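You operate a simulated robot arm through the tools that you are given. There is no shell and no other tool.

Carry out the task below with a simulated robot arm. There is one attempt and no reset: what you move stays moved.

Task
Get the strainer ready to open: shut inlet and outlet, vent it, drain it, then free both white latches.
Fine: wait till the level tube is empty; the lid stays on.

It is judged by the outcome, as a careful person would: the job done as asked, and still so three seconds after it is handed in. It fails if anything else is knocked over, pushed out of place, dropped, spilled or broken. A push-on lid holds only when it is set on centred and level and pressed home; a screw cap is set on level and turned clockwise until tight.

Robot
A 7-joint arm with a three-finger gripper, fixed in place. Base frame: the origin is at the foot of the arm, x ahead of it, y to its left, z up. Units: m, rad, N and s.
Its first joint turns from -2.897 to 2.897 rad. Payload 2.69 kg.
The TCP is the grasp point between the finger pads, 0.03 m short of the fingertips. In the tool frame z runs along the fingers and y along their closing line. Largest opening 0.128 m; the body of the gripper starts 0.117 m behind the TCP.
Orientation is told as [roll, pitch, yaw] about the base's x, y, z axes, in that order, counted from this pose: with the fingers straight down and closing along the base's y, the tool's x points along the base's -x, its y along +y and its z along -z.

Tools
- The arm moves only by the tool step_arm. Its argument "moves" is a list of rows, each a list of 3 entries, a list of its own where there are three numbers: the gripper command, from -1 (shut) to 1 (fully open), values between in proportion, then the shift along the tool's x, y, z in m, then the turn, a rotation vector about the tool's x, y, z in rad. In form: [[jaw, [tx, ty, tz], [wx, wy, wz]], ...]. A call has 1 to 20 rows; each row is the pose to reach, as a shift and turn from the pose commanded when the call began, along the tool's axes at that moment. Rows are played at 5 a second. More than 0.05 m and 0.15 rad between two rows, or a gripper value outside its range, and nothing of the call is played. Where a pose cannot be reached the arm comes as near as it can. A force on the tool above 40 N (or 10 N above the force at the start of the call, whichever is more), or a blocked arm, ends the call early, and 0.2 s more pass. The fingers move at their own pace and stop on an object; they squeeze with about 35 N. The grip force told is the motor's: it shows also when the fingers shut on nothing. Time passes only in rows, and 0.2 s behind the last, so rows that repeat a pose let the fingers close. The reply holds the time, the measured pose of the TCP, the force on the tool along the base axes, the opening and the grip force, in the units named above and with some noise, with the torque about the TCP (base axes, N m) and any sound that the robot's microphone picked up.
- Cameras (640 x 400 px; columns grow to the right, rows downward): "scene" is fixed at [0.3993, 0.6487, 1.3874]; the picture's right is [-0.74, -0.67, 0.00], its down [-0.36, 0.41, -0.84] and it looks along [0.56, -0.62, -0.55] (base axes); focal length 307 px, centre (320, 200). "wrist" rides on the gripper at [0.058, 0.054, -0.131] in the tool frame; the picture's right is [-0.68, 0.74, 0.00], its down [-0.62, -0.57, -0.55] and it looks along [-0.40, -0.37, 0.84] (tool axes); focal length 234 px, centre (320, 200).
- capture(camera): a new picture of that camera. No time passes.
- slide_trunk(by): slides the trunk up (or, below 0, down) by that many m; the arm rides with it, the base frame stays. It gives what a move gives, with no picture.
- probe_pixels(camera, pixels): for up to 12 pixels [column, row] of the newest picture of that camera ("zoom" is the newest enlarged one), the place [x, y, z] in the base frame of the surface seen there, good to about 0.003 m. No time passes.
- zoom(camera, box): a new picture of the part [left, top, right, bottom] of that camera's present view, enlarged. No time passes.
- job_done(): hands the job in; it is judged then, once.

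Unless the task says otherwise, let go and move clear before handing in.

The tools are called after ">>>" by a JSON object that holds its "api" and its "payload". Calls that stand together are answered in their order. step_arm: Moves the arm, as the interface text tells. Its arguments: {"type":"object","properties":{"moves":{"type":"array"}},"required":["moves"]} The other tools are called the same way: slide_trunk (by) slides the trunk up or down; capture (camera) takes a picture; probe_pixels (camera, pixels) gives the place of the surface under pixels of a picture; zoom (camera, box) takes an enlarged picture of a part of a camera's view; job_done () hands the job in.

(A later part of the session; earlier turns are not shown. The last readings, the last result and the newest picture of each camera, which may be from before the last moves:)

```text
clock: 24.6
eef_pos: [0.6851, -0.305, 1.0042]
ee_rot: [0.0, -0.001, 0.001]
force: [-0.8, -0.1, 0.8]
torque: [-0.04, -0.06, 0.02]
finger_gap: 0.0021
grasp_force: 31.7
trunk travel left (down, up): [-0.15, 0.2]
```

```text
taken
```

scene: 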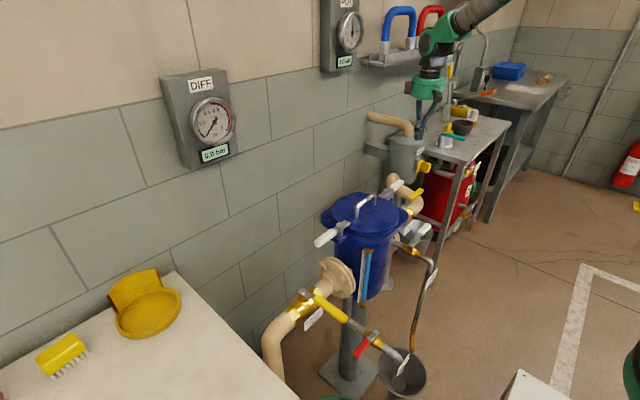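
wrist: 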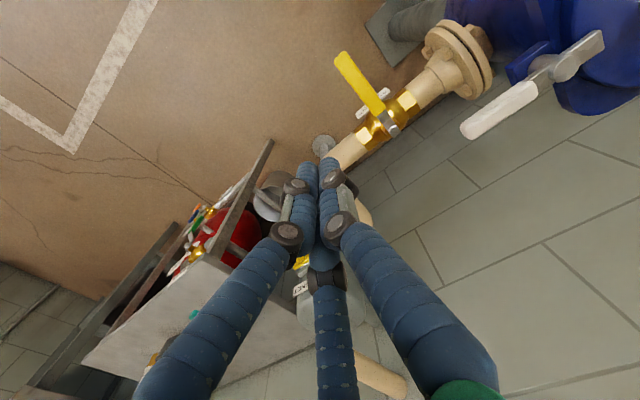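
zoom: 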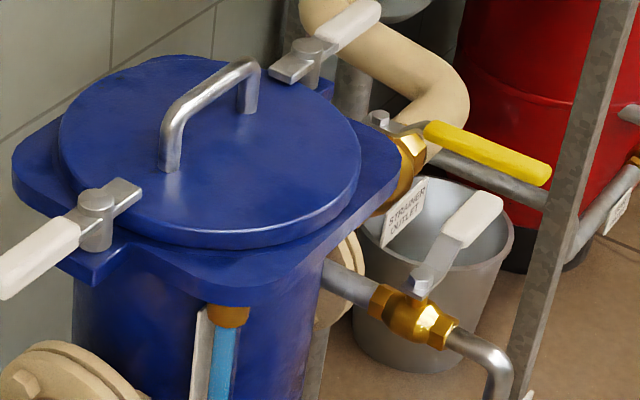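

>>> {"api": "probe_pixels", "payload": {"camera": "zoom", "pixels": [[20, 185], [400, 165], [225, 285], [300, 255], [350, 215], [380, 190], [130, 265], [358, 165], [260, 235], [500, 200], [440, 225], [480, 220]]}}

>>> {"api": "zoom", "payload": {"camera": "scene", "box": [395, 210, 445, 250]}}

>>> {"api": "probe_pixels", "payload": {"camera": "zoom", "pixels": [[320, 70], [380, 100], [330, 130], [290, 100], [260, 190], [230, 160], [215, 200], [195, 240], [170, 270], [260, 125]]}}

```text
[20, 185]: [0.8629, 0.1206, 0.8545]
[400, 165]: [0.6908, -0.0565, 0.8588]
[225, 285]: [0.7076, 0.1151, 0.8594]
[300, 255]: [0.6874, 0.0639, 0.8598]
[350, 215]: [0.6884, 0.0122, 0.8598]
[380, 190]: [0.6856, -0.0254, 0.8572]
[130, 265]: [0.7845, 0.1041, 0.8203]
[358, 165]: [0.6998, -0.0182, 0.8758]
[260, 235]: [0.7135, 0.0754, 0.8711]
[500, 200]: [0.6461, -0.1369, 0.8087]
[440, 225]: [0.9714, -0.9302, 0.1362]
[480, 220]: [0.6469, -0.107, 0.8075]
```

```text
10.00 times, centred on (420, 230) of scene
```

zoom: 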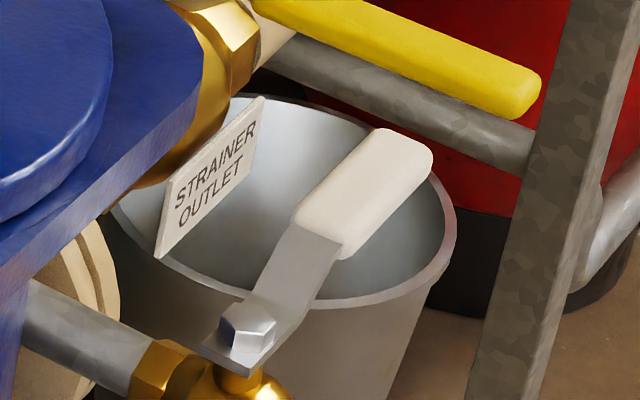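

```text
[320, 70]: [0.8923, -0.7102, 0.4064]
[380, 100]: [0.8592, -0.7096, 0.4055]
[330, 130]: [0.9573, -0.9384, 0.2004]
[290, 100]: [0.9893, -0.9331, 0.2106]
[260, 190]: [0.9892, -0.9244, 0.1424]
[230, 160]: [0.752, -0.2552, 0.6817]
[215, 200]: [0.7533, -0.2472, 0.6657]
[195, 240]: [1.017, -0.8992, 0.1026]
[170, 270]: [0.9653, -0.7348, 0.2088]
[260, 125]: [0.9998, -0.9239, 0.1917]
```

The flange edge runs at x≈0.687 for y>-0.06, so there is room for the fingertip at (0.692, -0.117) between the vent lever and the latch handle. I'll move there and descend to z≈0.808.

>>> {"api": "step_arm", "payload": {"moves": [[-1, [-0.001, 0.04, 0], [0, 0, 0]], [-1, [-0.003, 0.08, 0], [0, 0, 0]], [-1, [-0.005, 0.12, 0], [0, 0, 0]], [-1, [-0.007, 0.155, 0], [0, 0, 0]], [-1, [-0.008, 0.188, 0], [0, 0, 0]], [-1, [-0.008, 0.188, 0.04], [0, 0, 0]], [-1, [-0.008, 0.188, 0.08], [0, 0, 0]], [-1, [-0.008, 0.188, 0.12], [0, 0, 0]], [-1, [-0.008, 0.188, 0.15], [0, 0, 0]], [-1, [-0.008, 0.188, 0.175], [0, 0, 0]], [-1, [-0.008, 0.188, 0.196], [0, 0, 0]], [-1, [-0.008, 0.188, 0.196], [0, 0, 0]]]}}

>>> {"api": "zoom", "payload": {"camera": "scene", "box": [330, 160, 450, 260]}}

>>> {"api": "capture", "payload": {"camera": "wrist"}}

```text
clock: 27.2
eef_pos: [0.6926, -0.1171, 0.8061]
ee_rot: [0.0, -0.001, 0.0]
force: [-0.7, -0.2, -0.2]
torque: [0.01, 0.03, 0.04]
finger_gap: 0.0021
grasp_force: 31.5
trunk travel left (down, up): [-0.15, 0.2]
```

```text
4.00 times, centred on (390, 210) of scene
```

zoom: 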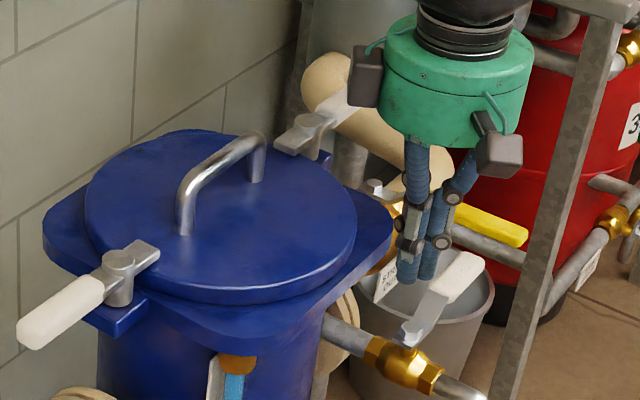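

```text
taken
```

wrist: 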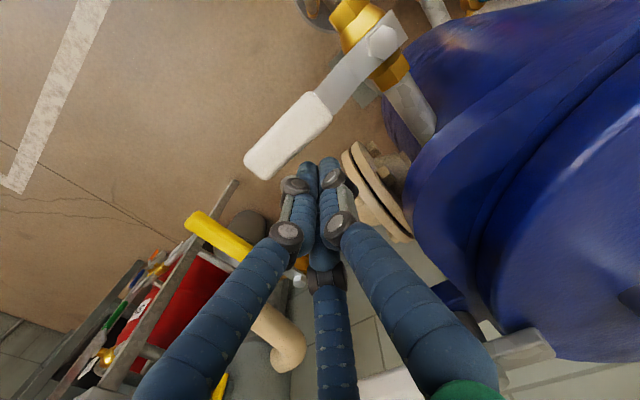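

The tip is beside the vent lever (white handle at wrist (290,140)), clear of the flange. I'll nudge toward -x.

>>> {"api": "step_arm", "payload": {"moves": [[-1, [0.008, 0, 0], [0, 0, 0]], [-1, [0.015, 0, 0], [0, 0, 0]], [-1, [0.02, 0, 0], [0, 0, 0]], [-1, [0.025, -0.001, 0], [0, 0, 0]], [-1, [0.03, -0.0015, 0], [0, 0, 0]], [-1, [0.035, -0.002, 0], [0, 0, 0]]]}}

>>> {"api": "zoom", "payload": {"camera": "scene", "box": [330, 160, 450, 260]}}

>>> {"api": "capture", "payload": {"camera": "wrist"}}

```text
clock: 28.6
eef_pos: [0.6561, -0.1189, 0.8071]
ee_rot: [0.0, -0.001, 0.0]
force: [1.0, 0.4, 0.3]
torque: [-0.01, 0.02, 0.0]
finger_gap: 0.0021
grasp_force: 31.4
trunk travel left (down, up): [-0.15, 0.2]
```

```text
4.00 times, centred on (390, 210) of scene
```

zoom: 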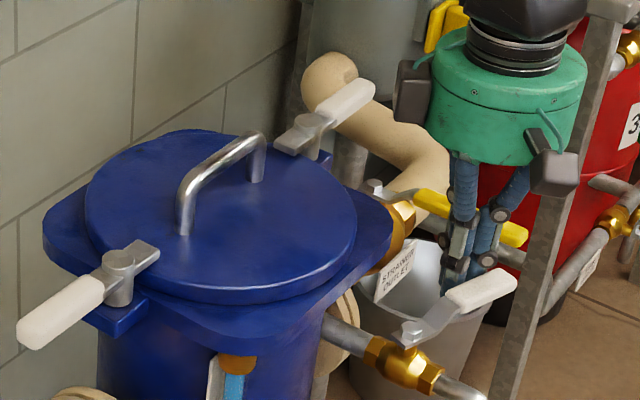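

```text
taken
```

wrist: 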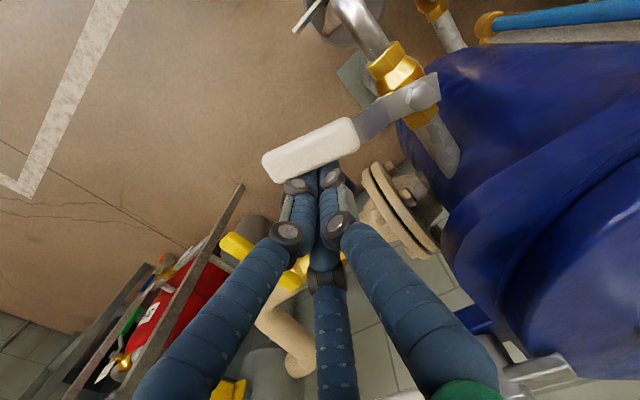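

The vent lever is turning toward -x. I'll continue the arc around to about 82°.

>>> {"api": "step_arm", "payload": {"moves": [[-1, [0.0065, -0.0001, 0], [0, 0, 0]], [-1, [0.0129, -0.0002, 0], [0, 0, 0]], [-1, [0.0201, 0.001, 0], [0, 0, 0]], [-1, [0.0272, 0.0021, 0], [0, 0, 0]], [-1, [0.0341, 0.0045, 0], [0, 0, 0]], [-1, [0.0409, 0.0068, 0], [0, 0, 0]], [-1, [0.0473, 0.0104, 0], [0, 0, 0]], [-1, [0.0536, 0.0139, 0], [0, 0, 0]], [-1, [0.0593, 0.0185, 0], [0, 0, 0]], [-1, [0.0649, 0.023, 0], [0, 0, 0]], [-1, [0.0697, 0.0284, 0], [0, 0, 0]], [-1, [0.0744, 0.0339, 0], [0, 0, 0]], [-1, [0.0782, 0.0401, 0], [0, 0, 0]], [-1, [0.0819, 0.0463, 0], [0, 0, 0]], [-1, [0.0819, 0.0463, 0], [0, 0, 0]]]}}

>>> {"api": "capture", "payload": {"camera": "scene"}}

>>> {"api": "capture", "payload": {"camera": "wrist"}}

```text
clock: 31.8
eef_pos: [0.5751, -0.0726, 0.8055]
ee_rot: [0.0, 0.001, 0.002]
force: [0.2, -0.6, -0.1]
torque: [0.03, 0.03, 0.0]
finger_gap: 0.002
grasp_force: 31.0
trunk travel left (down, up): [-0.15, 0.2]
```

```text
taken
```

scene: 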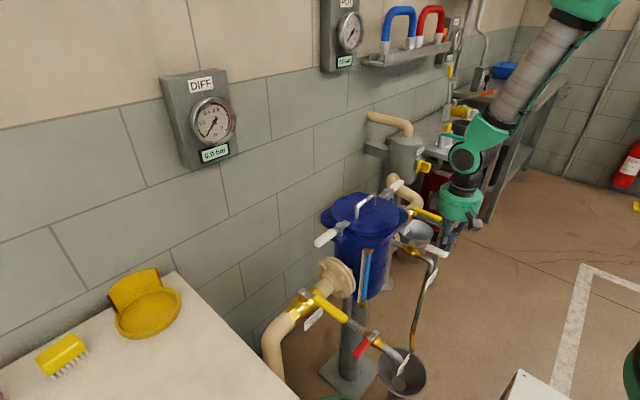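

```text
taken
```

wrist: 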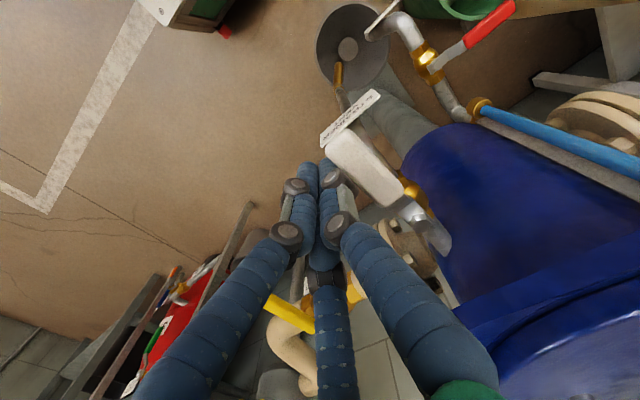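

The vent lever is nearly along the tube. I'll push the last few millimetres to the stop.

>>> {"api": "step_arm", "payload": {"moves": [[-1, [0.001, 0.003, 0], [0, 0, 0]], [-1, [0.001, 0.006, 0], [0, 0, 0]], [-1, [0.001, 0.008, 0], [0, 0, 0]], [-1, [0.001, 0.008, 0], [0, 0, 0]]]}}

>>> {"api": "capture", "payload": {"camera": "wrist"}}

>>> {"api": "probe_pixels", "payload": {"camera": "wrist", "pixels": [[345, 150], [360, 170], [385, 190], [410, 210], [435, 230]]}}

```text
clock: 32.7
eef_pos: [0.5738, -0.0674, 0.807]
ee_rot: [0.0, 0.001, 0.0]
force: [-2.9, -26.3, 2.5]
torque: [0.1, -0.02, 0.04]
finger_gap: 0.0022
grasp_force: 31.7
trunk travel left (down, up): [-0.15, 0.2]
stopped in row 4: the force on the tool passed its limit at 41 N (the readings are from after the stop); the commanded pose is now the measured one
```

```text
taken
```

wrist: 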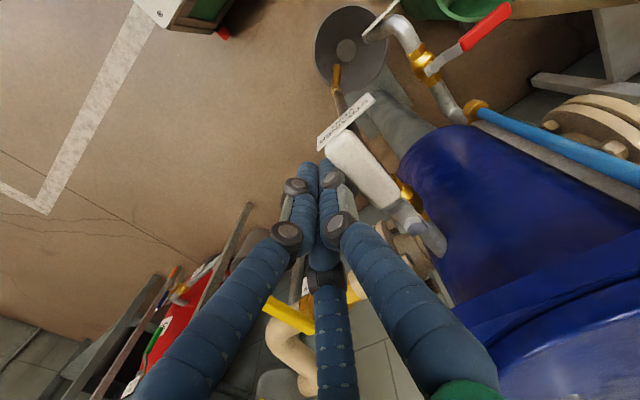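

```text
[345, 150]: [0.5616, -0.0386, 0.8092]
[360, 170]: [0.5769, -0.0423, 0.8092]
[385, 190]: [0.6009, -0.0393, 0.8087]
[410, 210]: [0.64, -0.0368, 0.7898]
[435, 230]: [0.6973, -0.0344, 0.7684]
```

The vent lever hit its stop along the tube (41 N peak; lever at y≈-0.039), so it is open. I'll back off, rise, check the vent tag and tube level, and probe around the drain lever, which is low and needs a tilted approach.

>>> {"api": "step_arm", "payload": {"moves": [[-1, [0, -0.02, 0], [0, 0, 0]], [-1, [0, -0.04, 0], [0, 0, 0]], [-1, [0, -0.04, -0.045], [0, 0, 0]], [-1, [0, -0.04, -0.09], [0, 0, 0]], [-1, [0, -0.04, -0.135], [0, 0, 0]], [-1, [0.03, -0.02, -0.16], [0, 0, 0]], [-1, [0.06, 0.015, -0.16], [0, 0, 0]], [-1, [0.09, 0.06, -0.16], [0, 0, 0]], [-1, [0.1, 0.105, -0.16], [0, 0, 0]], [-1, [0.1, 0.15, -0.16], [0, 0, 0]], [-1, [0.1, 0.2, -0.16], [0, 0, 0]], [-1, [0.1, 0.25, -0.16], [0, 0, 0]], [-1, [0.1, 0.25, -0.16], [0, 0, 0]]]}}

>>> {"api": "capture", "payload": {"camera": "scene"}}

>>> {"api": "capture", "payload": {"camera": "wrist"}}

>>> {"api": "zoom", "payload": {"camera": "scene", "box": [330, 220, 460, 400]}}

```text
refused: row 8 steps farther than a row can; nothing moved
```

```text
taken
```

scene: 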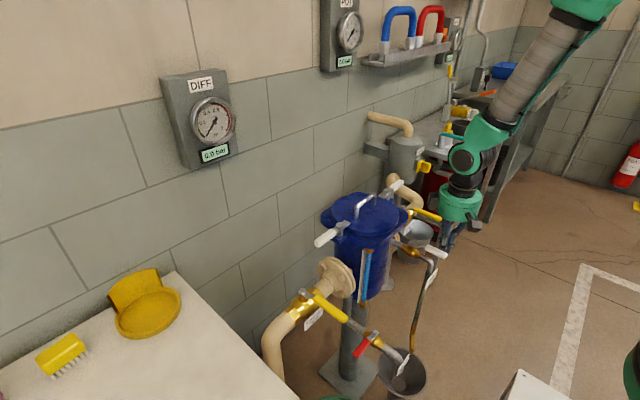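

```text
taken
```

wrist: 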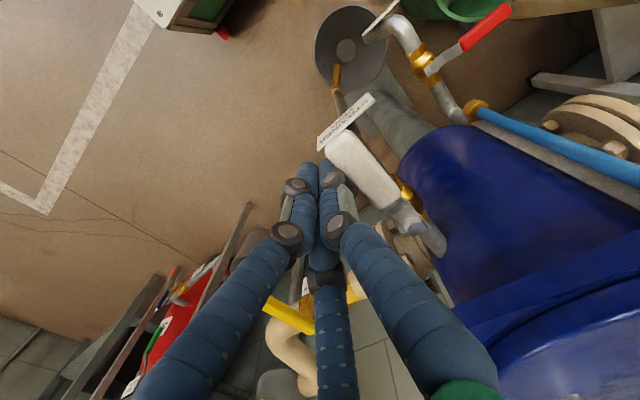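

```text
2.22 times, centred on (395, 310) of scene
```

zoom: 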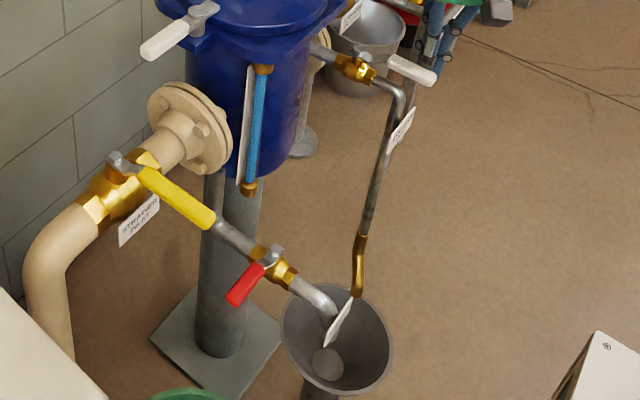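

A row in that path was too long, so nothing moved. I'll read the vent tag here, then send a corrected path.

>>> {"api": "zoom", "payload": {"camera": "wrist", "box": [300, 80, 400, 160]}}

>>> {"api": "probe_pixels", "payload": {"camera": "scene", "pixels": [[520, 375], [545, 395], [337, 398], [405, 360], [337, 312], [365, 345], [630, 385]]}}

>>> {"api": "step_arm", "payload": {"moves": [[-1, [0, -0.02, 0], [0, 0, 0]], [-1, [0, -0.04, 0], [0, 0, 0]], [-1, [0, -0.04, -0.045], [0, 0, 0]], [-1, [0, -0.04, -0.09], [0, 0, 0]], [-1, [0, -0.04, -0.135], [0, 0, 0]], [-1, [0.03, -0.02, -0.16], [0, 0, 0]], [-1, [0.06, 0.015, -0.16], [0, 0, 0]], [-1, [0.085, 0.05, -0.16], [0, 0, 0]], [-1, [0.1, 0.09, -0.16], [0, 0, 0]], [-1, [0.1, 0.135, -0.16], [0, 0, 0]], [-1, [0.1, 0.18, -0.16], [0, 0, 0]], [-1, [0.1, 0.22, -0.16], [0, 0, 0]], [-1, [0.1, 0.25, -0.16], [0, 0, 0]], [-1, [0.1, 0.25, -0.16], [0, 0, 0]]]}}

>>> {"api": "capture", "payload": {"camera": "scene"}}

>>> {"api": "capture", "payload": {"camera": "wrist"}}

```text
5.00 times, centred on (350, 120) of wrist
```

zoom: 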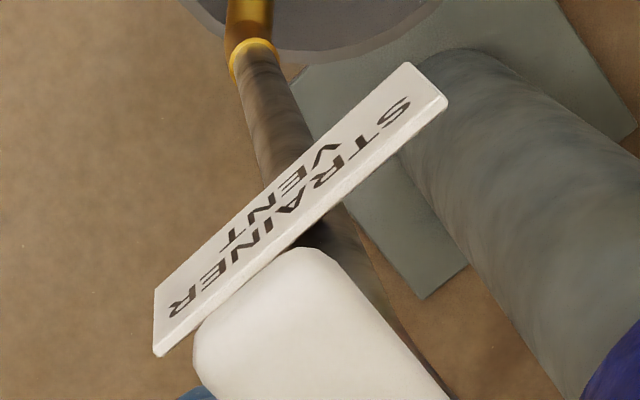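

```text
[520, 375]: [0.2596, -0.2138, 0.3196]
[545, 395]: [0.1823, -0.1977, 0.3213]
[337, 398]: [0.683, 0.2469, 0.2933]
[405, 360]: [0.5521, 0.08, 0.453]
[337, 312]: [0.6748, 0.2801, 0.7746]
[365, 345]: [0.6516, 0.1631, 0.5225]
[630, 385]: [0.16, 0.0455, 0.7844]
```

```text
clock: 35.7
eef_pos: [0.474, 0.1853, 0.9669]
ee_rot: [-0.003, 0.0, 0.001]
force: [0.1, 0.7, -0.6]
torque: [-0.01, 0.03, 0.0]
finger_gap: 0.0023
grasp_force: 31.1
trunk travel left (down, up): [-0.15, 0.2]
```

```text
taken
```

scene: 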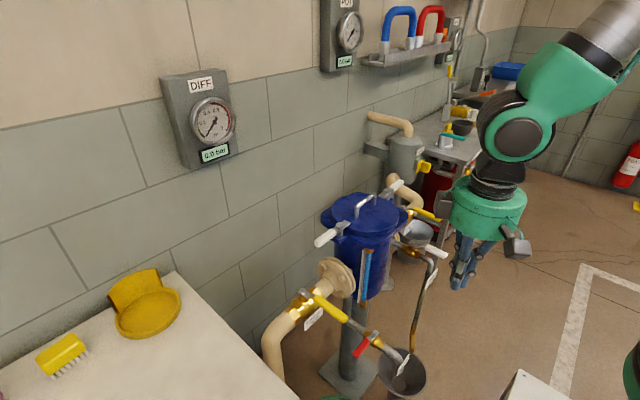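

```text
taken
```

wrist: 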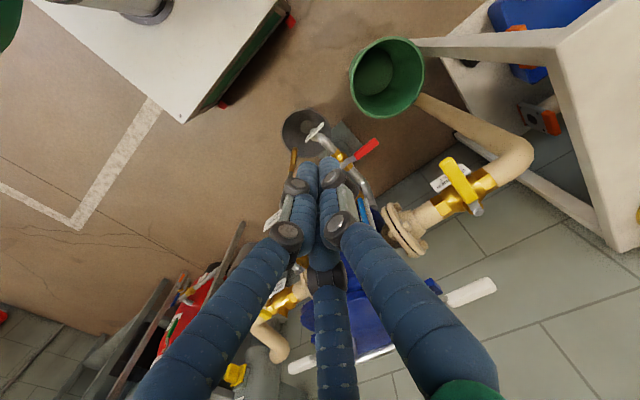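

The tag reads "STRAINER VENT". The hand is now in free space, so I'll measure the red drain lever and its tag closely.

>>> {"api": "zoom", "payload": {"camera": "scene", "box": [345, 320, 415, 380]}}

>>> {"api": "probe_pixels", "payload": {"camera": "zoom", "pixels": [[105, 250], [140, 205], [175, 165], [195, 155], [215, 180], [225, 150], [240, 115], [225, 175], [270, 210], [110, 280], [155, 175], [150, 235]]}}

>>> {"api": "zoom", "payload": {"camera": "wrist", "box": [280, 100, 400, 180]}}

>>> {"api": "probe_pixels", "payload": {"camera": "zoom", "pixels": [[500, 215], [440, 255], [400, 280], [345, 310], [450, 225], [470, 265], [505, 250], [420, 250]]}}

```text
6.67 times, centred on (380, 350) of scene
```

zoom: 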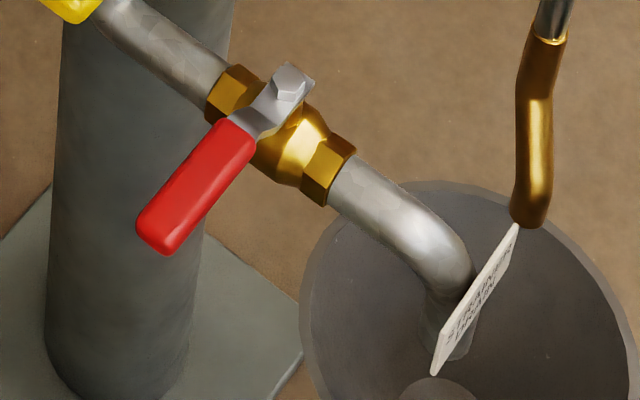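

```text
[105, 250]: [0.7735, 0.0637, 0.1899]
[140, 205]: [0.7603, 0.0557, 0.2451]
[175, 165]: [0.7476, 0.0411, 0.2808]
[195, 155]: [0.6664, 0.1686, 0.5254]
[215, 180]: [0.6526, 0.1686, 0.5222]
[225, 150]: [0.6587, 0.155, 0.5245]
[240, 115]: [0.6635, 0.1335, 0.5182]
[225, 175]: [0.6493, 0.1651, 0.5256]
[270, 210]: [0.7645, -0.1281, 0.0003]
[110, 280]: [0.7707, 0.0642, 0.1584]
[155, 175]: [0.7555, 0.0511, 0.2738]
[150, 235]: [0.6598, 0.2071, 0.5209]
```

```text
5.00 times, centred on (340, 140) of wrist
```

zoom: 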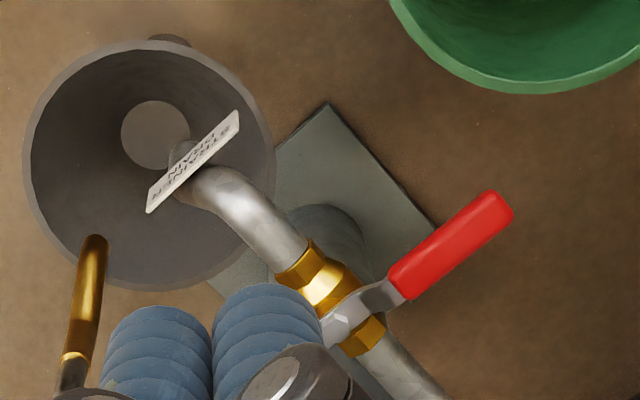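

```text
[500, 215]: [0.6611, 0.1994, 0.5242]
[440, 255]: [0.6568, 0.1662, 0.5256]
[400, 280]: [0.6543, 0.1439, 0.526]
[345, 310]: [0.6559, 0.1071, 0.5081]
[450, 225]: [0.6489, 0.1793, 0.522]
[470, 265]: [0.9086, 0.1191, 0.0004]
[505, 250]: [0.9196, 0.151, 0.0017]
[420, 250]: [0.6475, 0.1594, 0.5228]
```

The drain lever centreline is x≈0.657, y 0.143–0.215, top z≈0.526, and its tag reads "STRAINER DRAIN". I'll tilt the tool about 45° so the fingers point down and forward, away from the inlet flange.

>>> {"api": "step_arm", "payload": {"moves": [[-1, [0, 0, 0], [0, -0.131, 0]], [-1, [0, 0, 0], [0, -0.262, 0]], [-1, [0, 0, 0], [0, -0.393, 0]], [-1, [0, 0, 0], [0, -0.524, 0]], [-1, [0, 0, 0], [0, -0.655, 0]], [-1, [0, 0, 0], [0, -0.785, 0]], [-1, [0, 0, 0], [0, -0.785, 0]]]}}

>>> {"api": "capture", "payload": {"camera": "scene"}}

>>> {"api": "capture", "payload": {"camera": "wrist"}}

```text
clock: 37.3
eef_pos: [0.4749, 0.1841, 0.9664]
ee_rot: [-0.001, -0.785, -0.002]
force: [-0.2, -0.3, -0.1]
torque: [0.02, -0.01, -0.03]
finger_gap: 0.002
grasp_force: 31.3
trunk travel left (down, up): [-0.15, 0.2]
```

```text
taken
```

scene: 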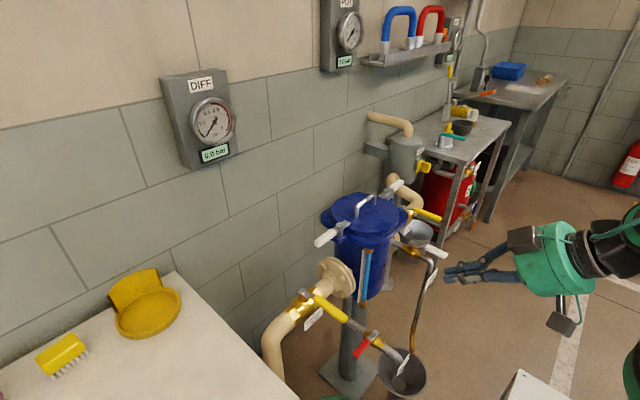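

```text
taken
```

wrist: 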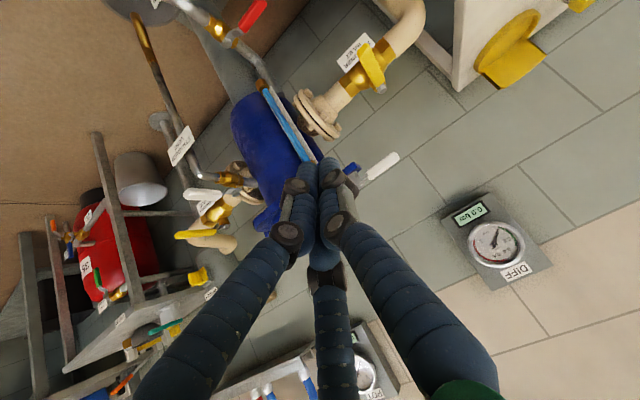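

The tilt is set (pitch -0.785). Next I'll lower the hand on the robot side to about (0.572, 0.183, 0.658), on the approach line to the drain lever.

>>> {"api": "step_arm", "payload": {"moves": [[-1, [0.0295, 0, 0.0295], [0, 0, 0]], [-1, [0.059, 0, 0.059], [0, 0, 0]], [-1, [0.0884, 0, 0.0884], [0, 0, 0]], [-1, [0.1179, 0, 0.1179], [0, 0, 0]], [-1, [0.1474, 0, 0.1474], [0, 0, 0]], [-1, [0.1768, 0, 0.1768], [0, 0, 0]], [-1, [0.1677, 0, 0.2137], [0, 0, 0]], [-1, [0.1586, 0, 0.2505], [0, 0, 0]], [-1, [0.1495, 0, 0.2874], [0, 0, 0]], [-1, [0.1495, 0, 0.2874], [0, 0, 0]]]}}

>>> {"api": "capture", "payload": {"camera": "scene"}}

>>> {"api": "capture", "payload": {"camera": "wrist"}}

```text
clock: 39.5
eef_pos: [0.5814, 0.1915, 0.6635]
ee_rot: [-0.033, -0.778, 0.018]
force: [0.3, 0.0, -0.5]
torque: [-0.03, 0.0, -0.02]
finger_gap: 0.002
grasp_force: 31.2
out of reach, approached as far as the arm can: row 5, 6, 7, 8, 9, 10
trunk travel left (down, up): [-0.15, 0.2]
```

```text
taken
```

scene: 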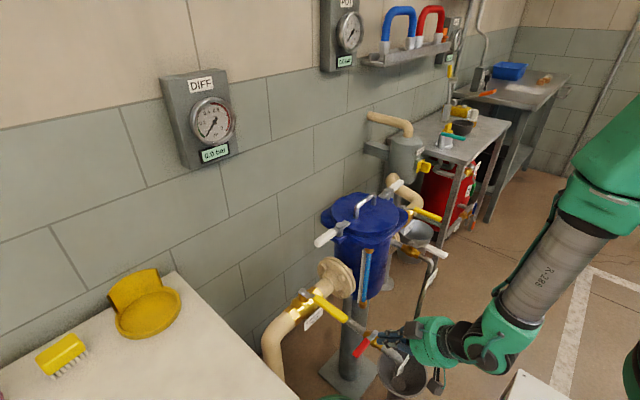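

```text
taken
```

wrist: 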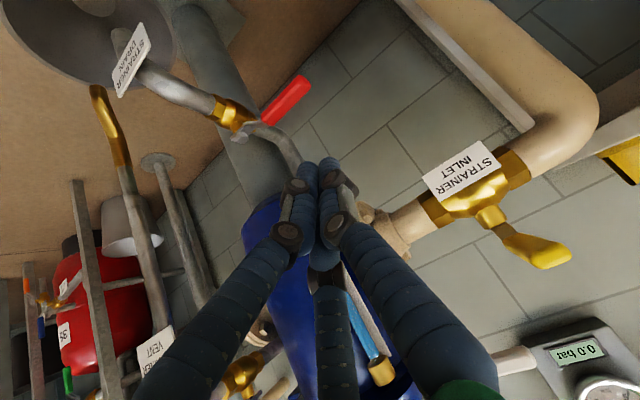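

The arm runs out of reach below z≈0.66 with this tilt, so the trunk must come down. I'll raise the hand first so the slide is safe, then lower the trunk.

>>> {"api": "step_arm", "payload": {"moves": [[-1, [-0.0177, 0, -0.039], [0, 0, 0]], [-1, [-0.0354, 0, -0.078], [0, 0, 0]], [-1, [-0.053, 0, -0.117], [0, 0, 0]], [-1, [-0.0707, 0, -0.1555], [0, 0, 0]], [-1, [-0.0884, 0, -0.1944], [0, 0, 0]], [-1, [-0.106, 0, -0.2333], [0, 0, 0]], [-1, [-0.106, 0, -0.2333], [0, 0, 0]]]}}

```text
clock: 41.1
eef_pos: [0.4902, 0.1911, 0.9032]
ee_rot: [-0.002, -0.786, 0.002]
force: [-0.4, -0.7, 0.4]
torque: [0.02, -0.02, 0.01]
finger_gap: 0.0019
grasp_force: 31.7
trunk travel left (down, up): [-0.15, 0.2]
```

The hand is at (0.490, 0.191, 0.903) in free space. I'll lower the trunk by 0.15.

>>> {"api": "slide_trunk", "payload": {"by": -0.15}}

>>> {"api": "capture", "payload": {"camera": "scene"}}

```text
clock: 42.9
eef_pos: [0.4907, 0.1926, 0.7528]
ee_rot: [-0.001, -0.786, 0.0]
force: [-0.8, 0.2, 0.0]
torque: [-0.01, -0.03, 0.0]
finger_gap: 0.0022
grasp_force: 31.5
trunk travel left (down, up): [0.0, 0.35]
```

```text
taken
```

scene: 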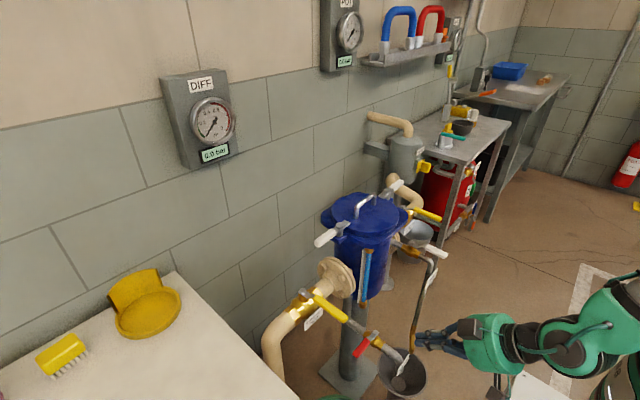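

Trunk is down 0.15. I'll move onto the approach line at about (0.572, 0.183, 0.658) and check reach.

>>> {"api": "step_arm", "payload": {"moves": [[-1, [0.003, -0.003, 0.042], [0, 0, 0]], [-1, [0.006, -0.006, 0.084], [0, 0, 0]], [-1, [0.0095, -0.0096, 0.1251], [0, 0, 0]], [-1, [0.0095, -0.0096, 0.165], [0, 0, 0]], [-1, [0.0095, -0.0096, 0.165], [0, 0, 0]]]}}

>>> {"api": "capture", "payload": {"camera": "wrist"}}

>>> {"api": "zoom", "payload": {"camera": "scene", "box": [310, 280, 450, 400]}}

```text
clock: 44.1
eef_pos: [0.6006, 0.1815, 0.6285]
ee_rot: [0.002, -0.784, 0.0]
force: [-0.5, -0.3, -0.4]
torque: [-0.01, 0.01, 0.0]
finger_gap: 0.0022
grasp_force: 31.6
trunk travel left (down, up): [0.0, 0.35]
```

```text
taken
```

wrist: 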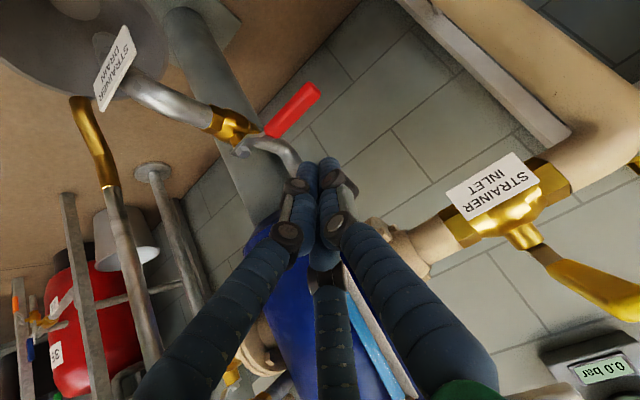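

```text
3.33 times, centred on (380, 340) of scene
```

zoom: 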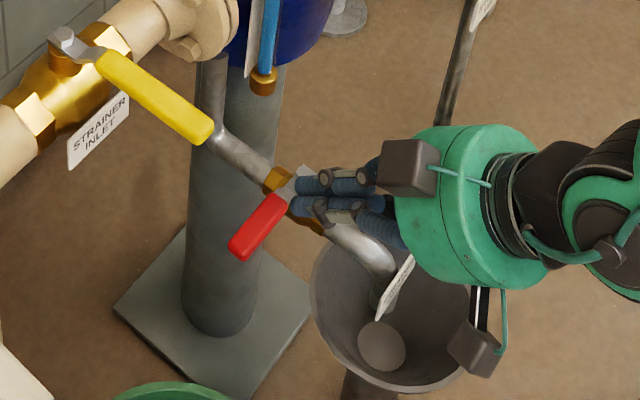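

Reach is fine now, and the fingers are lined up above the red lever. I'll advance along the tool axis so the tip passes over and just beyond the lever.

>>> {"api": "step_arm", "payload": {"moves": [[-1, [0, 0, 0.04], [0, 0, 0]], [-1, [0, 0, 0.075], [0, 0, 0]], [-1, [0, 0, 0.1], [0, 0, 0]], [-1, [0, 0, 0.12], [0, 0, 0]], [-1, [0, 0, 0.12], [0, 0, 0]]]}}

>>> {"api": "capture", "payload": {"camera": "wrist"}}

>>> {"api": "zoom", "payload": {"camera": "scene", "box": [310, 280, 450, 400]}}

```text
clock: 45.3
eef_pos: [0.6858, 0.1825, 0.5451]
ee_rot: [-0.001, -0.786, -0.002]
force: [0.1, 0.1, -0.2]
torque: [0.03, 0.0, -0.01]
finger_gap: 0.002
grasp_force: 31.1
trunk travel left (down, up): [0.0, 0.35]
```

```text
taken
```

wrist: 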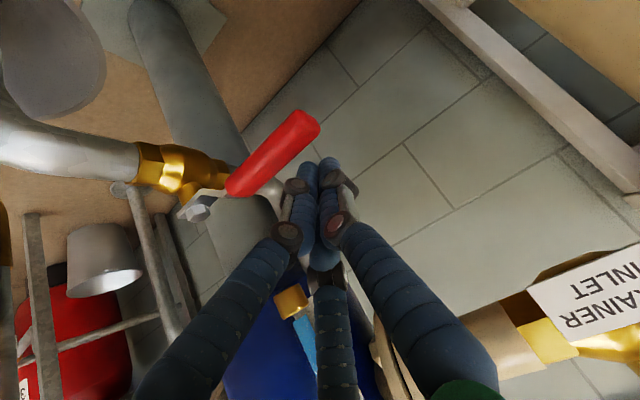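

```text
3.33 times, centred on (380, 340) of scene
```

zoom: 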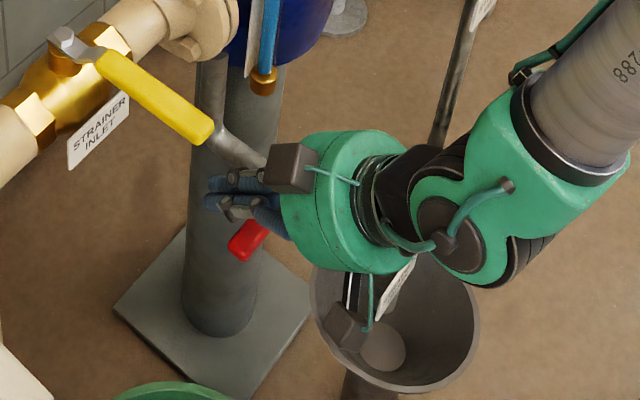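

The finger now crosses above the red lever with its tip beyond it, and force is zero. I'll pull toward -x slowly to test the drain lever's direction.

>>> {"api": "step_arm", "payload": {"moves": [[-1, [0.0035, 0, 0.0035], [0, 0, 0]], [-1, [0.0106, 0.001, -0.0036], [0, 0, 0]], [-1, [0.0162, 0.002, -0.0092], [0, 0, 0]], [-1, [0.0205, 0.003, -0.0135], [0, 0, 0]], [-1, [0.024, 0.004, -0.017], [0, 0, 0]], [-1, [0.0275, 0.0045, -0.0205], [0, 0, 0]], [-1, [0.0318, 0.005, -0.0248], [0, 0, 0]], [-1, [0.0318, 0.005, -0.0248], [0, 0, 0]]]}}

>>> {"api": "capture", "payload": {"camera": "wrist"}}

>>> {"api": "zoom", "payload": {"camera": "scene", "box": [310, 280, 450, 400]}}

```text
clock: 47.1
eef_pos: [0.6443, 0.1881, 0.5399]
ee_rot: [-0.002, -0.786, 0.003]
force: [0.1, 1.0, 1.1]
torque: [0.01, -0.05, 0.01]
finger_gap: 0.0019
grasp_force: 31.2
trunk travel left (down, up): [0.0, 0.35]
```

```text
taken
```

wrist: 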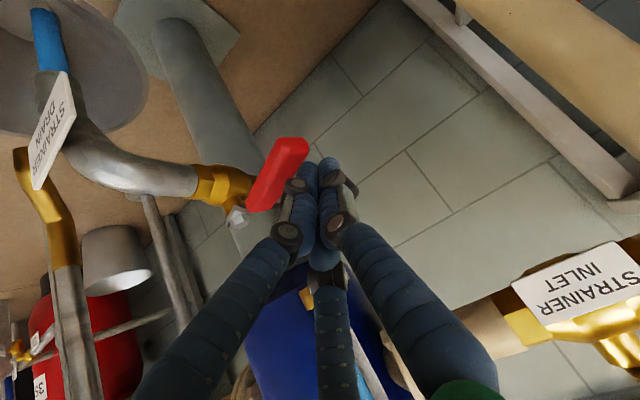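

```text
3.33 times, centred on (380, 340) of scene
```

zoom: 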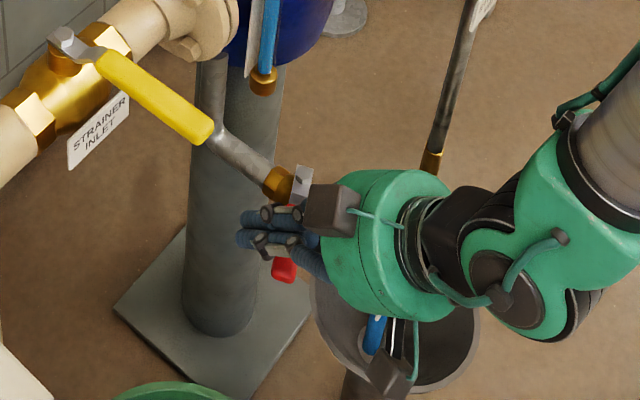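

Blue water is now running from the spout (wrist (50,40)), so the lever is turning the right way. I'll continue the arc to about 85°.

>>> {"api": "step_arm", "payload": {"moves": [[-1, [0.008, 0, -0.008], [0, 0, 0]], [-1, [0.016, -0.0006, -0.016], [0, 0, 0]], [-1, [0.0237, -0.0036, -0.0237], [0, 0, 0]], [-1, [0.0311, -0.0077, -0.0311], [0, 0, 0]], [-1, [0.038, -0.0135, -0.038], [0, 0, 0]], [-1, [0.0443, -0.0202, -0.0443], [0, 0, 0]], [-1, [0.0497, -0.0282, -0.0497], [0, 0, 0]], [-1, [0.0543, -0.0372, -0.0543], [0, 0, 0]], [-1, [0.0569, -0.0437, -0.0569], [0, 0, 0]], [-1, [0.059, -0.0505, -0.059], [0, 0, 0]], [-1, [0.059, -0.0505, -0.059], [0, 0, 0]]]}}

>>> {"api": "capture", "payload": {"camera": "wrist"}}

>>> {"api": "zoom", "payload": {"camera": "scene", "box": [310, 280, 450, 400]}}

```text
clock: 49.5
eef_pos: [0.5736, 0.1461, 0.5496]
ee_rot: [-0.048, -0.774, 0.028]
force: [-1.0, 0.3, 0.3]
torque: [0.02, -0.01, 0.03]
finger_gap: 0.002
grasp_force: 31.3
out of reach, approached as far as the arm can: row 5, 6, 7, 8, 9, 10, 11
trunk travel left (down, up): [0.0, 0.35]
```

```text
taken
```

wrist: 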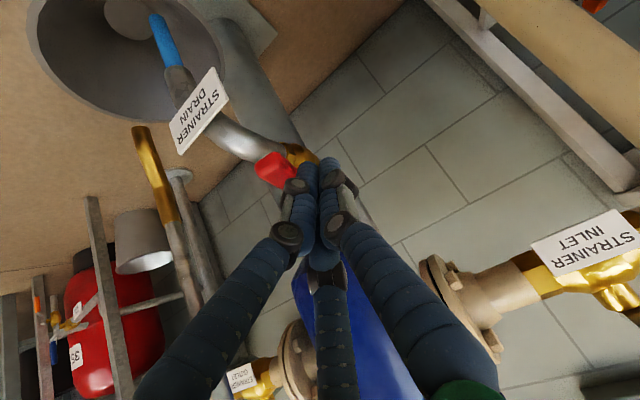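

```text
3.33 times, centred on (380, 340) of scene
```

zoom: 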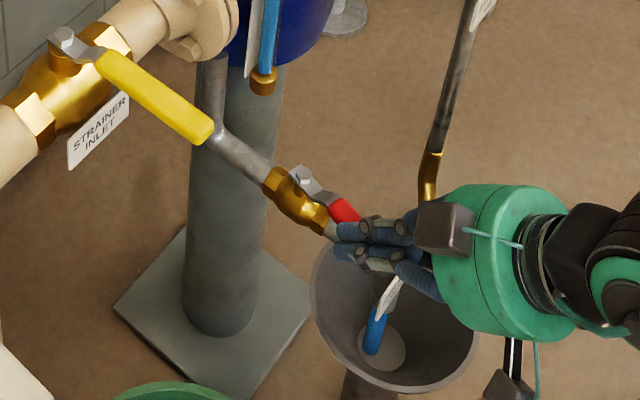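

The drain lever has turned most of the way but the arm hit a reach limit with the tilt (x≈0.574). There is nothing overhead here, so I'll back off to +y, raise slightly and straighten the tool to vertical.

>>> {"api": "step_arm", "payload": {"moves": [[-1, [-0.007, 0.02, -0.007], [0, 0, 0]], [-1, [-0.021, 0.035, -0.021], [0, 0, 0]], [-1, [-0.028, 0.04, -0.028], [0, 0.13, 0]], [-1, [-0.028, 0.04, -0.028], [0, 0.26, 0]], [-1, [-0.028, 0.04, -0.028], [0, 0.39, 0]], [-1, [-0.028, 0.04, -0.028], [0, 0.52, 0]], [-1, [-0.028, 0.04, -0.028], [0, 0.65, 0]], [-1, [-0.028, 0.04, -0.028], [0, 0.774, 0]], [-1, [-0.028, 0.04, -0.028], [0, 0.774, 0]]]}}

>>> {"api": "capture", "payload": {"camera": "wrist"}}

>>> {"api": "capture", "payload": {"camera": "scene"}}

```text
clock: 51.7
eef_pos: [0.6151, 0.1917, 0.6459]
ee_rot: [0.003, -0.147, -0.001]
force: [-2.6, -1.2, 1.0]
torque: [0.09, -0.32, 0.03]
finger_gap: 0.0019
grasp_force: 32.0
out of reach, approached as far as the arm can: row 1, 8, 9
trunk travel left (down, up): [0.0, 0.35]
stopped in row 9: the arm was blocked; the commanded pose is now the measured one
```

```text
taken
```

wrist: 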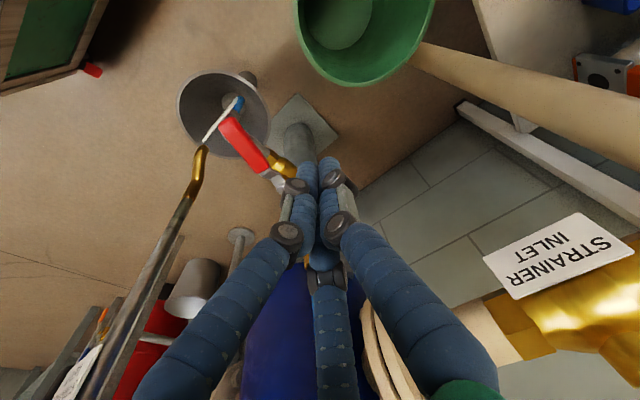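

```text
taken
```

scene: 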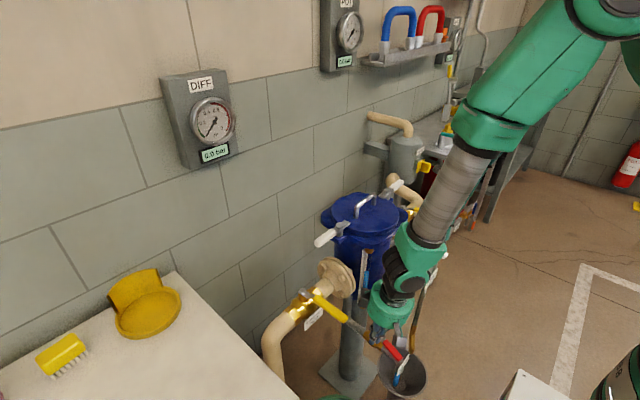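

The arm took an unexpected path, ended at (0.615, 0.192, 0.646) and was blocked with light contact (~3 N). I'll find what it touches before moving.

>>> {"api": "zoom", "payload": {"camera": "scene", "box": [290, 200, 460, 360]}}

>>> {"api": "zoom", "payload": {"camera": "scene", "box": [300, 270, 400, 340]}}

>>> {"api": "zoom", "payload": {"camera": "scene", "box": [350, 210, 450, 290]}}

```text
2.50 times, centred on (375, 280) of scene
```

zoom: 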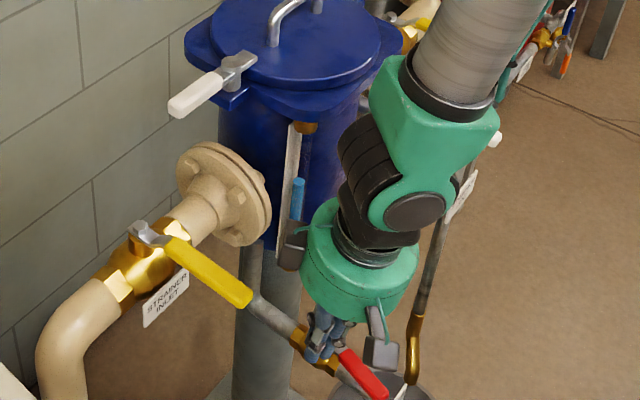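

```text
5.71 times, centred on (350, 305) of scene
```

zoom: 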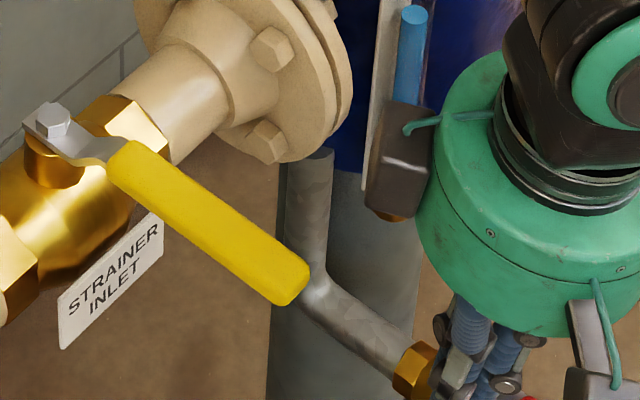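

```text
5.00 times, centred on (400, 250) of scene
```

zoom: 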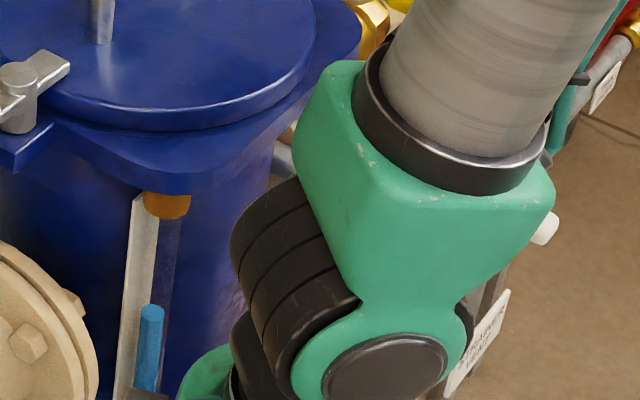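

The level tube is draining (blue top now at zoom (150,310)). The arm's wrist is close to the vent lever tip, the strainer flange and the level tube, so I'll probe those gaps.

>>> {"api": "probe_pixels", "payload": {"camera": "zoom", "pixels": [[545, 230], [530, 215], [500, 230], [300, 130], [320, 90], [250, 240], [280, 200], [290, 80], [285, 155], [240, 340], [400, 220], [540, 180]]}}

>>> {"api": "zoom", "payload": {"camera": "scene", "box": [300, 270, 400, 340]}}

>>> {"api": "probe_pixels", "payload": {"camera": "zoom", "pixels": [[400, 165], [380, 190], [410, 130], [400, 60], [395, 215], [375, 130], [420, 190], [440, 220], [285, 290], [460, 130], [600, 330], [390, 90]]}}

```text
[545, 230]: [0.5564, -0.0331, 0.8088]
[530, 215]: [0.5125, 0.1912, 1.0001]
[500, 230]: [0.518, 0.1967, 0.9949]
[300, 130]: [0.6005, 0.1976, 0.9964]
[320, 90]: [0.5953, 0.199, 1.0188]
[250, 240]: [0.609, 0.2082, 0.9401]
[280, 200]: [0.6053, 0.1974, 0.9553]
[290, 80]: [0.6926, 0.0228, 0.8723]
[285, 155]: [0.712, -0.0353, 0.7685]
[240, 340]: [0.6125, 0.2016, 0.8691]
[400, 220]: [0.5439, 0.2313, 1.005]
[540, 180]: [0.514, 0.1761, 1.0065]
```

```text
5.71 times, centred on (350, 305) of scene
```

zoom: 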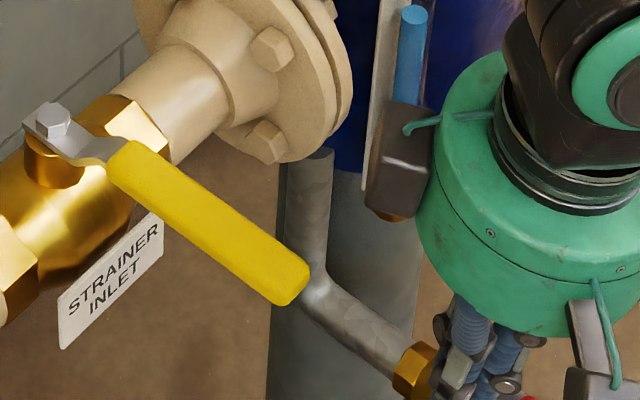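

```text
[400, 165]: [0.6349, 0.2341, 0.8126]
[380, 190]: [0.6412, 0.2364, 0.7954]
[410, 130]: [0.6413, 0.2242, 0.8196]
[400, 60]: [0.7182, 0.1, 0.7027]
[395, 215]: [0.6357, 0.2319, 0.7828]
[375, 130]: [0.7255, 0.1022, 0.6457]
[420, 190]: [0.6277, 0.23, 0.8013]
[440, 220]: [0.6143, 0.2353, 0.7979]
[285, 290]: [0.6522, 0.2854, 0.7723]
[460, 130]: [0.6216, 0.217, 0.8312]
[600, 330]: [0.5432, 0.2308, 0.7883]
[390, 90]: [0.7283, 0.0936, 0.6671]
```

Nothing appears to be touching: the nearest gap is the hand's box at (0.64, 0.235) to the inlet lever at (0.652, 0.28). I'll hold still for a moment to get a clean force reading and look again.

>>> {"api": "step_arm", "payload": {"moves": [[-1, [0, 0, 0], [0, 0, 0]], [-1, [0, 0, 0], [0, 0, 0]]]}}

>>> {"api": "capture", "payload": {"camera": "wrist"}}

>>> {"api": "probe_pixels", "payload": {"camera": "wrist", "pixels": [[230, 128], [240, 140], [250, 152], [260, 167], [275, 180], [285, 165]]}}

>>> {"api": "zoom", "payload": {"camera": "wrist", "box": [160, 60, 320, 200]}}

```text
clock: 52.3
eef_pos: [0.615, 0.192, 0.642]
ee_rot: [0.0, -0.143, -0.001]
force: [1.2, -0.7, -1.1]
torque: [-0.03, 0.02, -0.02]
finger_gap: 0.0023
grasp_force: 30.9
trunk travel left (down, up): [0.0, 0.35]
```

```text
taken
```

wrist: 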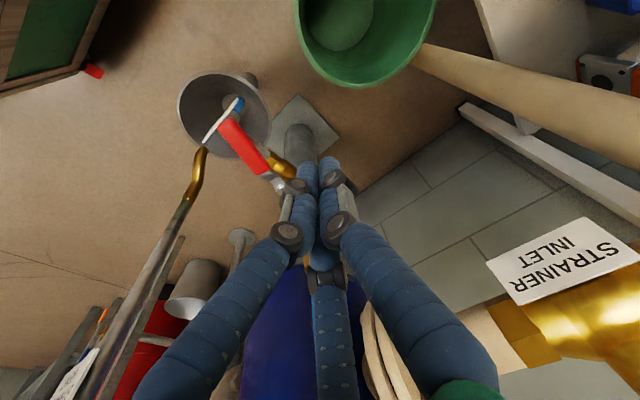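

```text
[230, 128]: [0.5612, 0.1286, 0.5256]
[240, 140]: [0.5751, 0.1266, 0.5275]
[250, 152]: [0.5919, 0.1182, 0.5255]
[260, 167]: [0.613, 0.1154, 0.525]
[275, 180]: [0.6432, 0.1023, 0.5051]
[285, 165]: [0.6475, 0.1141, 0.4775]
```

```text
2.86 times, centred on (240, 130) of wrist
```

zoom: 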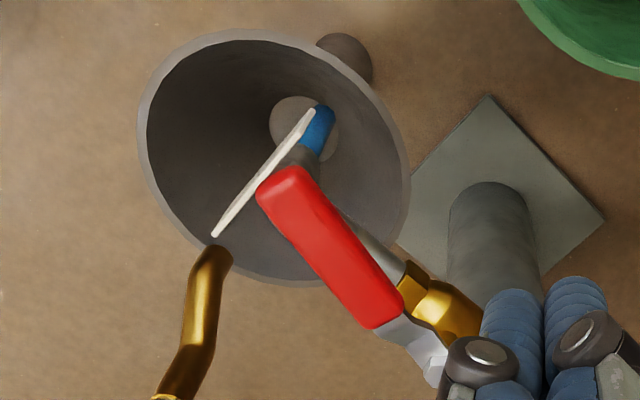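

At rest the force is only noise, so there is no contact. The drain lever is at about 76–78° (its line runs (0.561,0.129) to (0.613,0.115)) and water is flowing. I'll use a moderate tilt (about -0.4), which is reachable lower down, and finish the last part.

>>> {"api": "step_arm", "payload": {"moves": [[-1, [0.014, -0.008, 0.009], [0, -0.13, 0]], [-1, [0.0279, -0.017, 0.0182], [0, -0.26, 0]], [-1, [0.0279, -0.017, 0.0182], [0, -0.26, 0]]]}}

>>> {"api": "capture", "payload": {"camera": "wrist"}}

```text
clock: 53.0
eef_pos: [0.7432, 0.228, 0.6759]
ee_rot: [0.023, -0.428, -0.044]
force: [0.7, -3.0, -1.1]
torque: [0.3, 0.08, 0.13]
finger_gap: 0.0021
grasp_force: 31.7
out of reach, approached as far as the arm can: row 1, 2
trunk travel left (down, up): [0.0, 0.35]
stopped in row 3: the force on the tool passed its limit at 135 N (the readings are from after the stop); the commanded pose is now the measured one
```

```text
taken
```

wrist: 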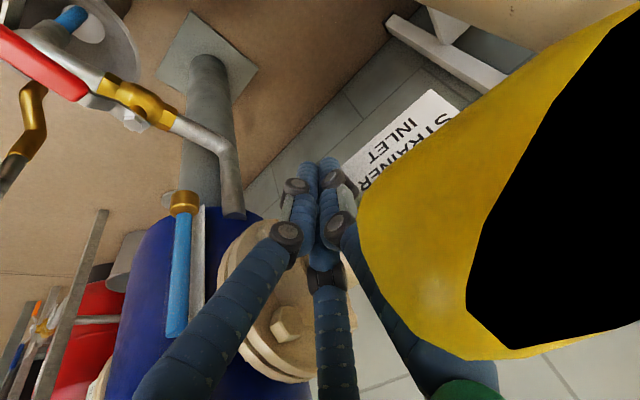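

The arm jumped to (0.743, 0.228, 0.676) and hit something at 135 N; the inlet lever now fills the wrist view. I'll look carefully before moving.

>>> {"api": "capture", "payload": {"camera": "scene"}}

>>> {"api": "zoom", "payload": {"camera": "scene", "box": [260, 200, 430, 360]}}

>>> {"api": "zoom", "payload": {"camera": "scene", "box": [270, 260, 370, 340]}}

```text
taken
```

scene: 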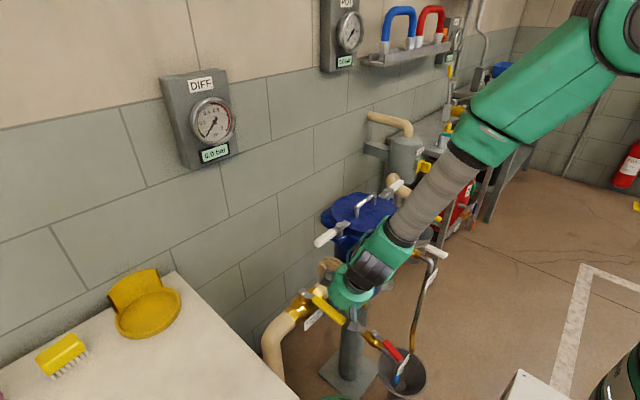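

```text
2.50 times, centred on (345, 280) of scene
```

zoom: 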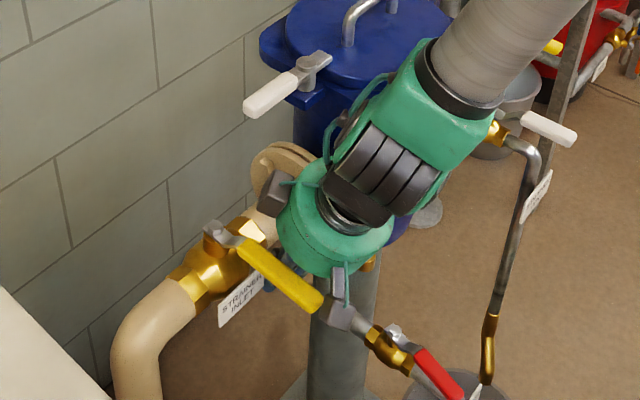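

```text
5.00 times, centred on (320, 300) of scene
```

zoom: 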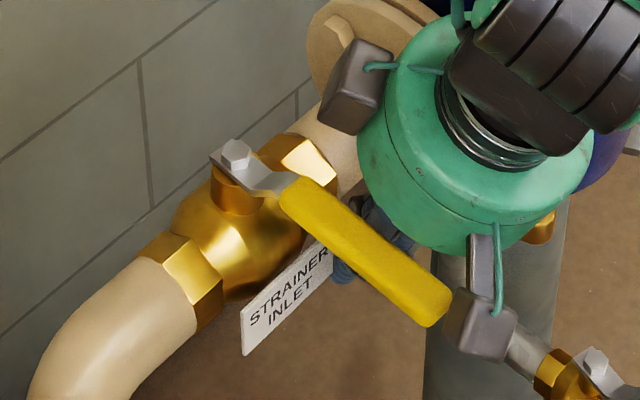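

The inlet lever still looks square and nothing looks broken. The hand is wedged between the inlet lever and the strainer with light residual contact (-3 N in y). I'll back out gently along the tool axis, one small step at a time.

>>> {"api": "step_arm", "payload": {"moves": [[-1, [0, -0.004, -0.008], [0, 0, 0]]]}}

```text
clock: 53.4
eef_pos: [0.7402, 0.2255, 0.6843]
ee_rot: [0.023, -0.429, -0.041]
force: [0.6, -0.2, -0.1]
torque: [-0.01, -0.02, -0.01]
finger_gap: 0.0021
grasp_force: 31.1
trunk travel left (down, up): [0.0, 0.35]
```

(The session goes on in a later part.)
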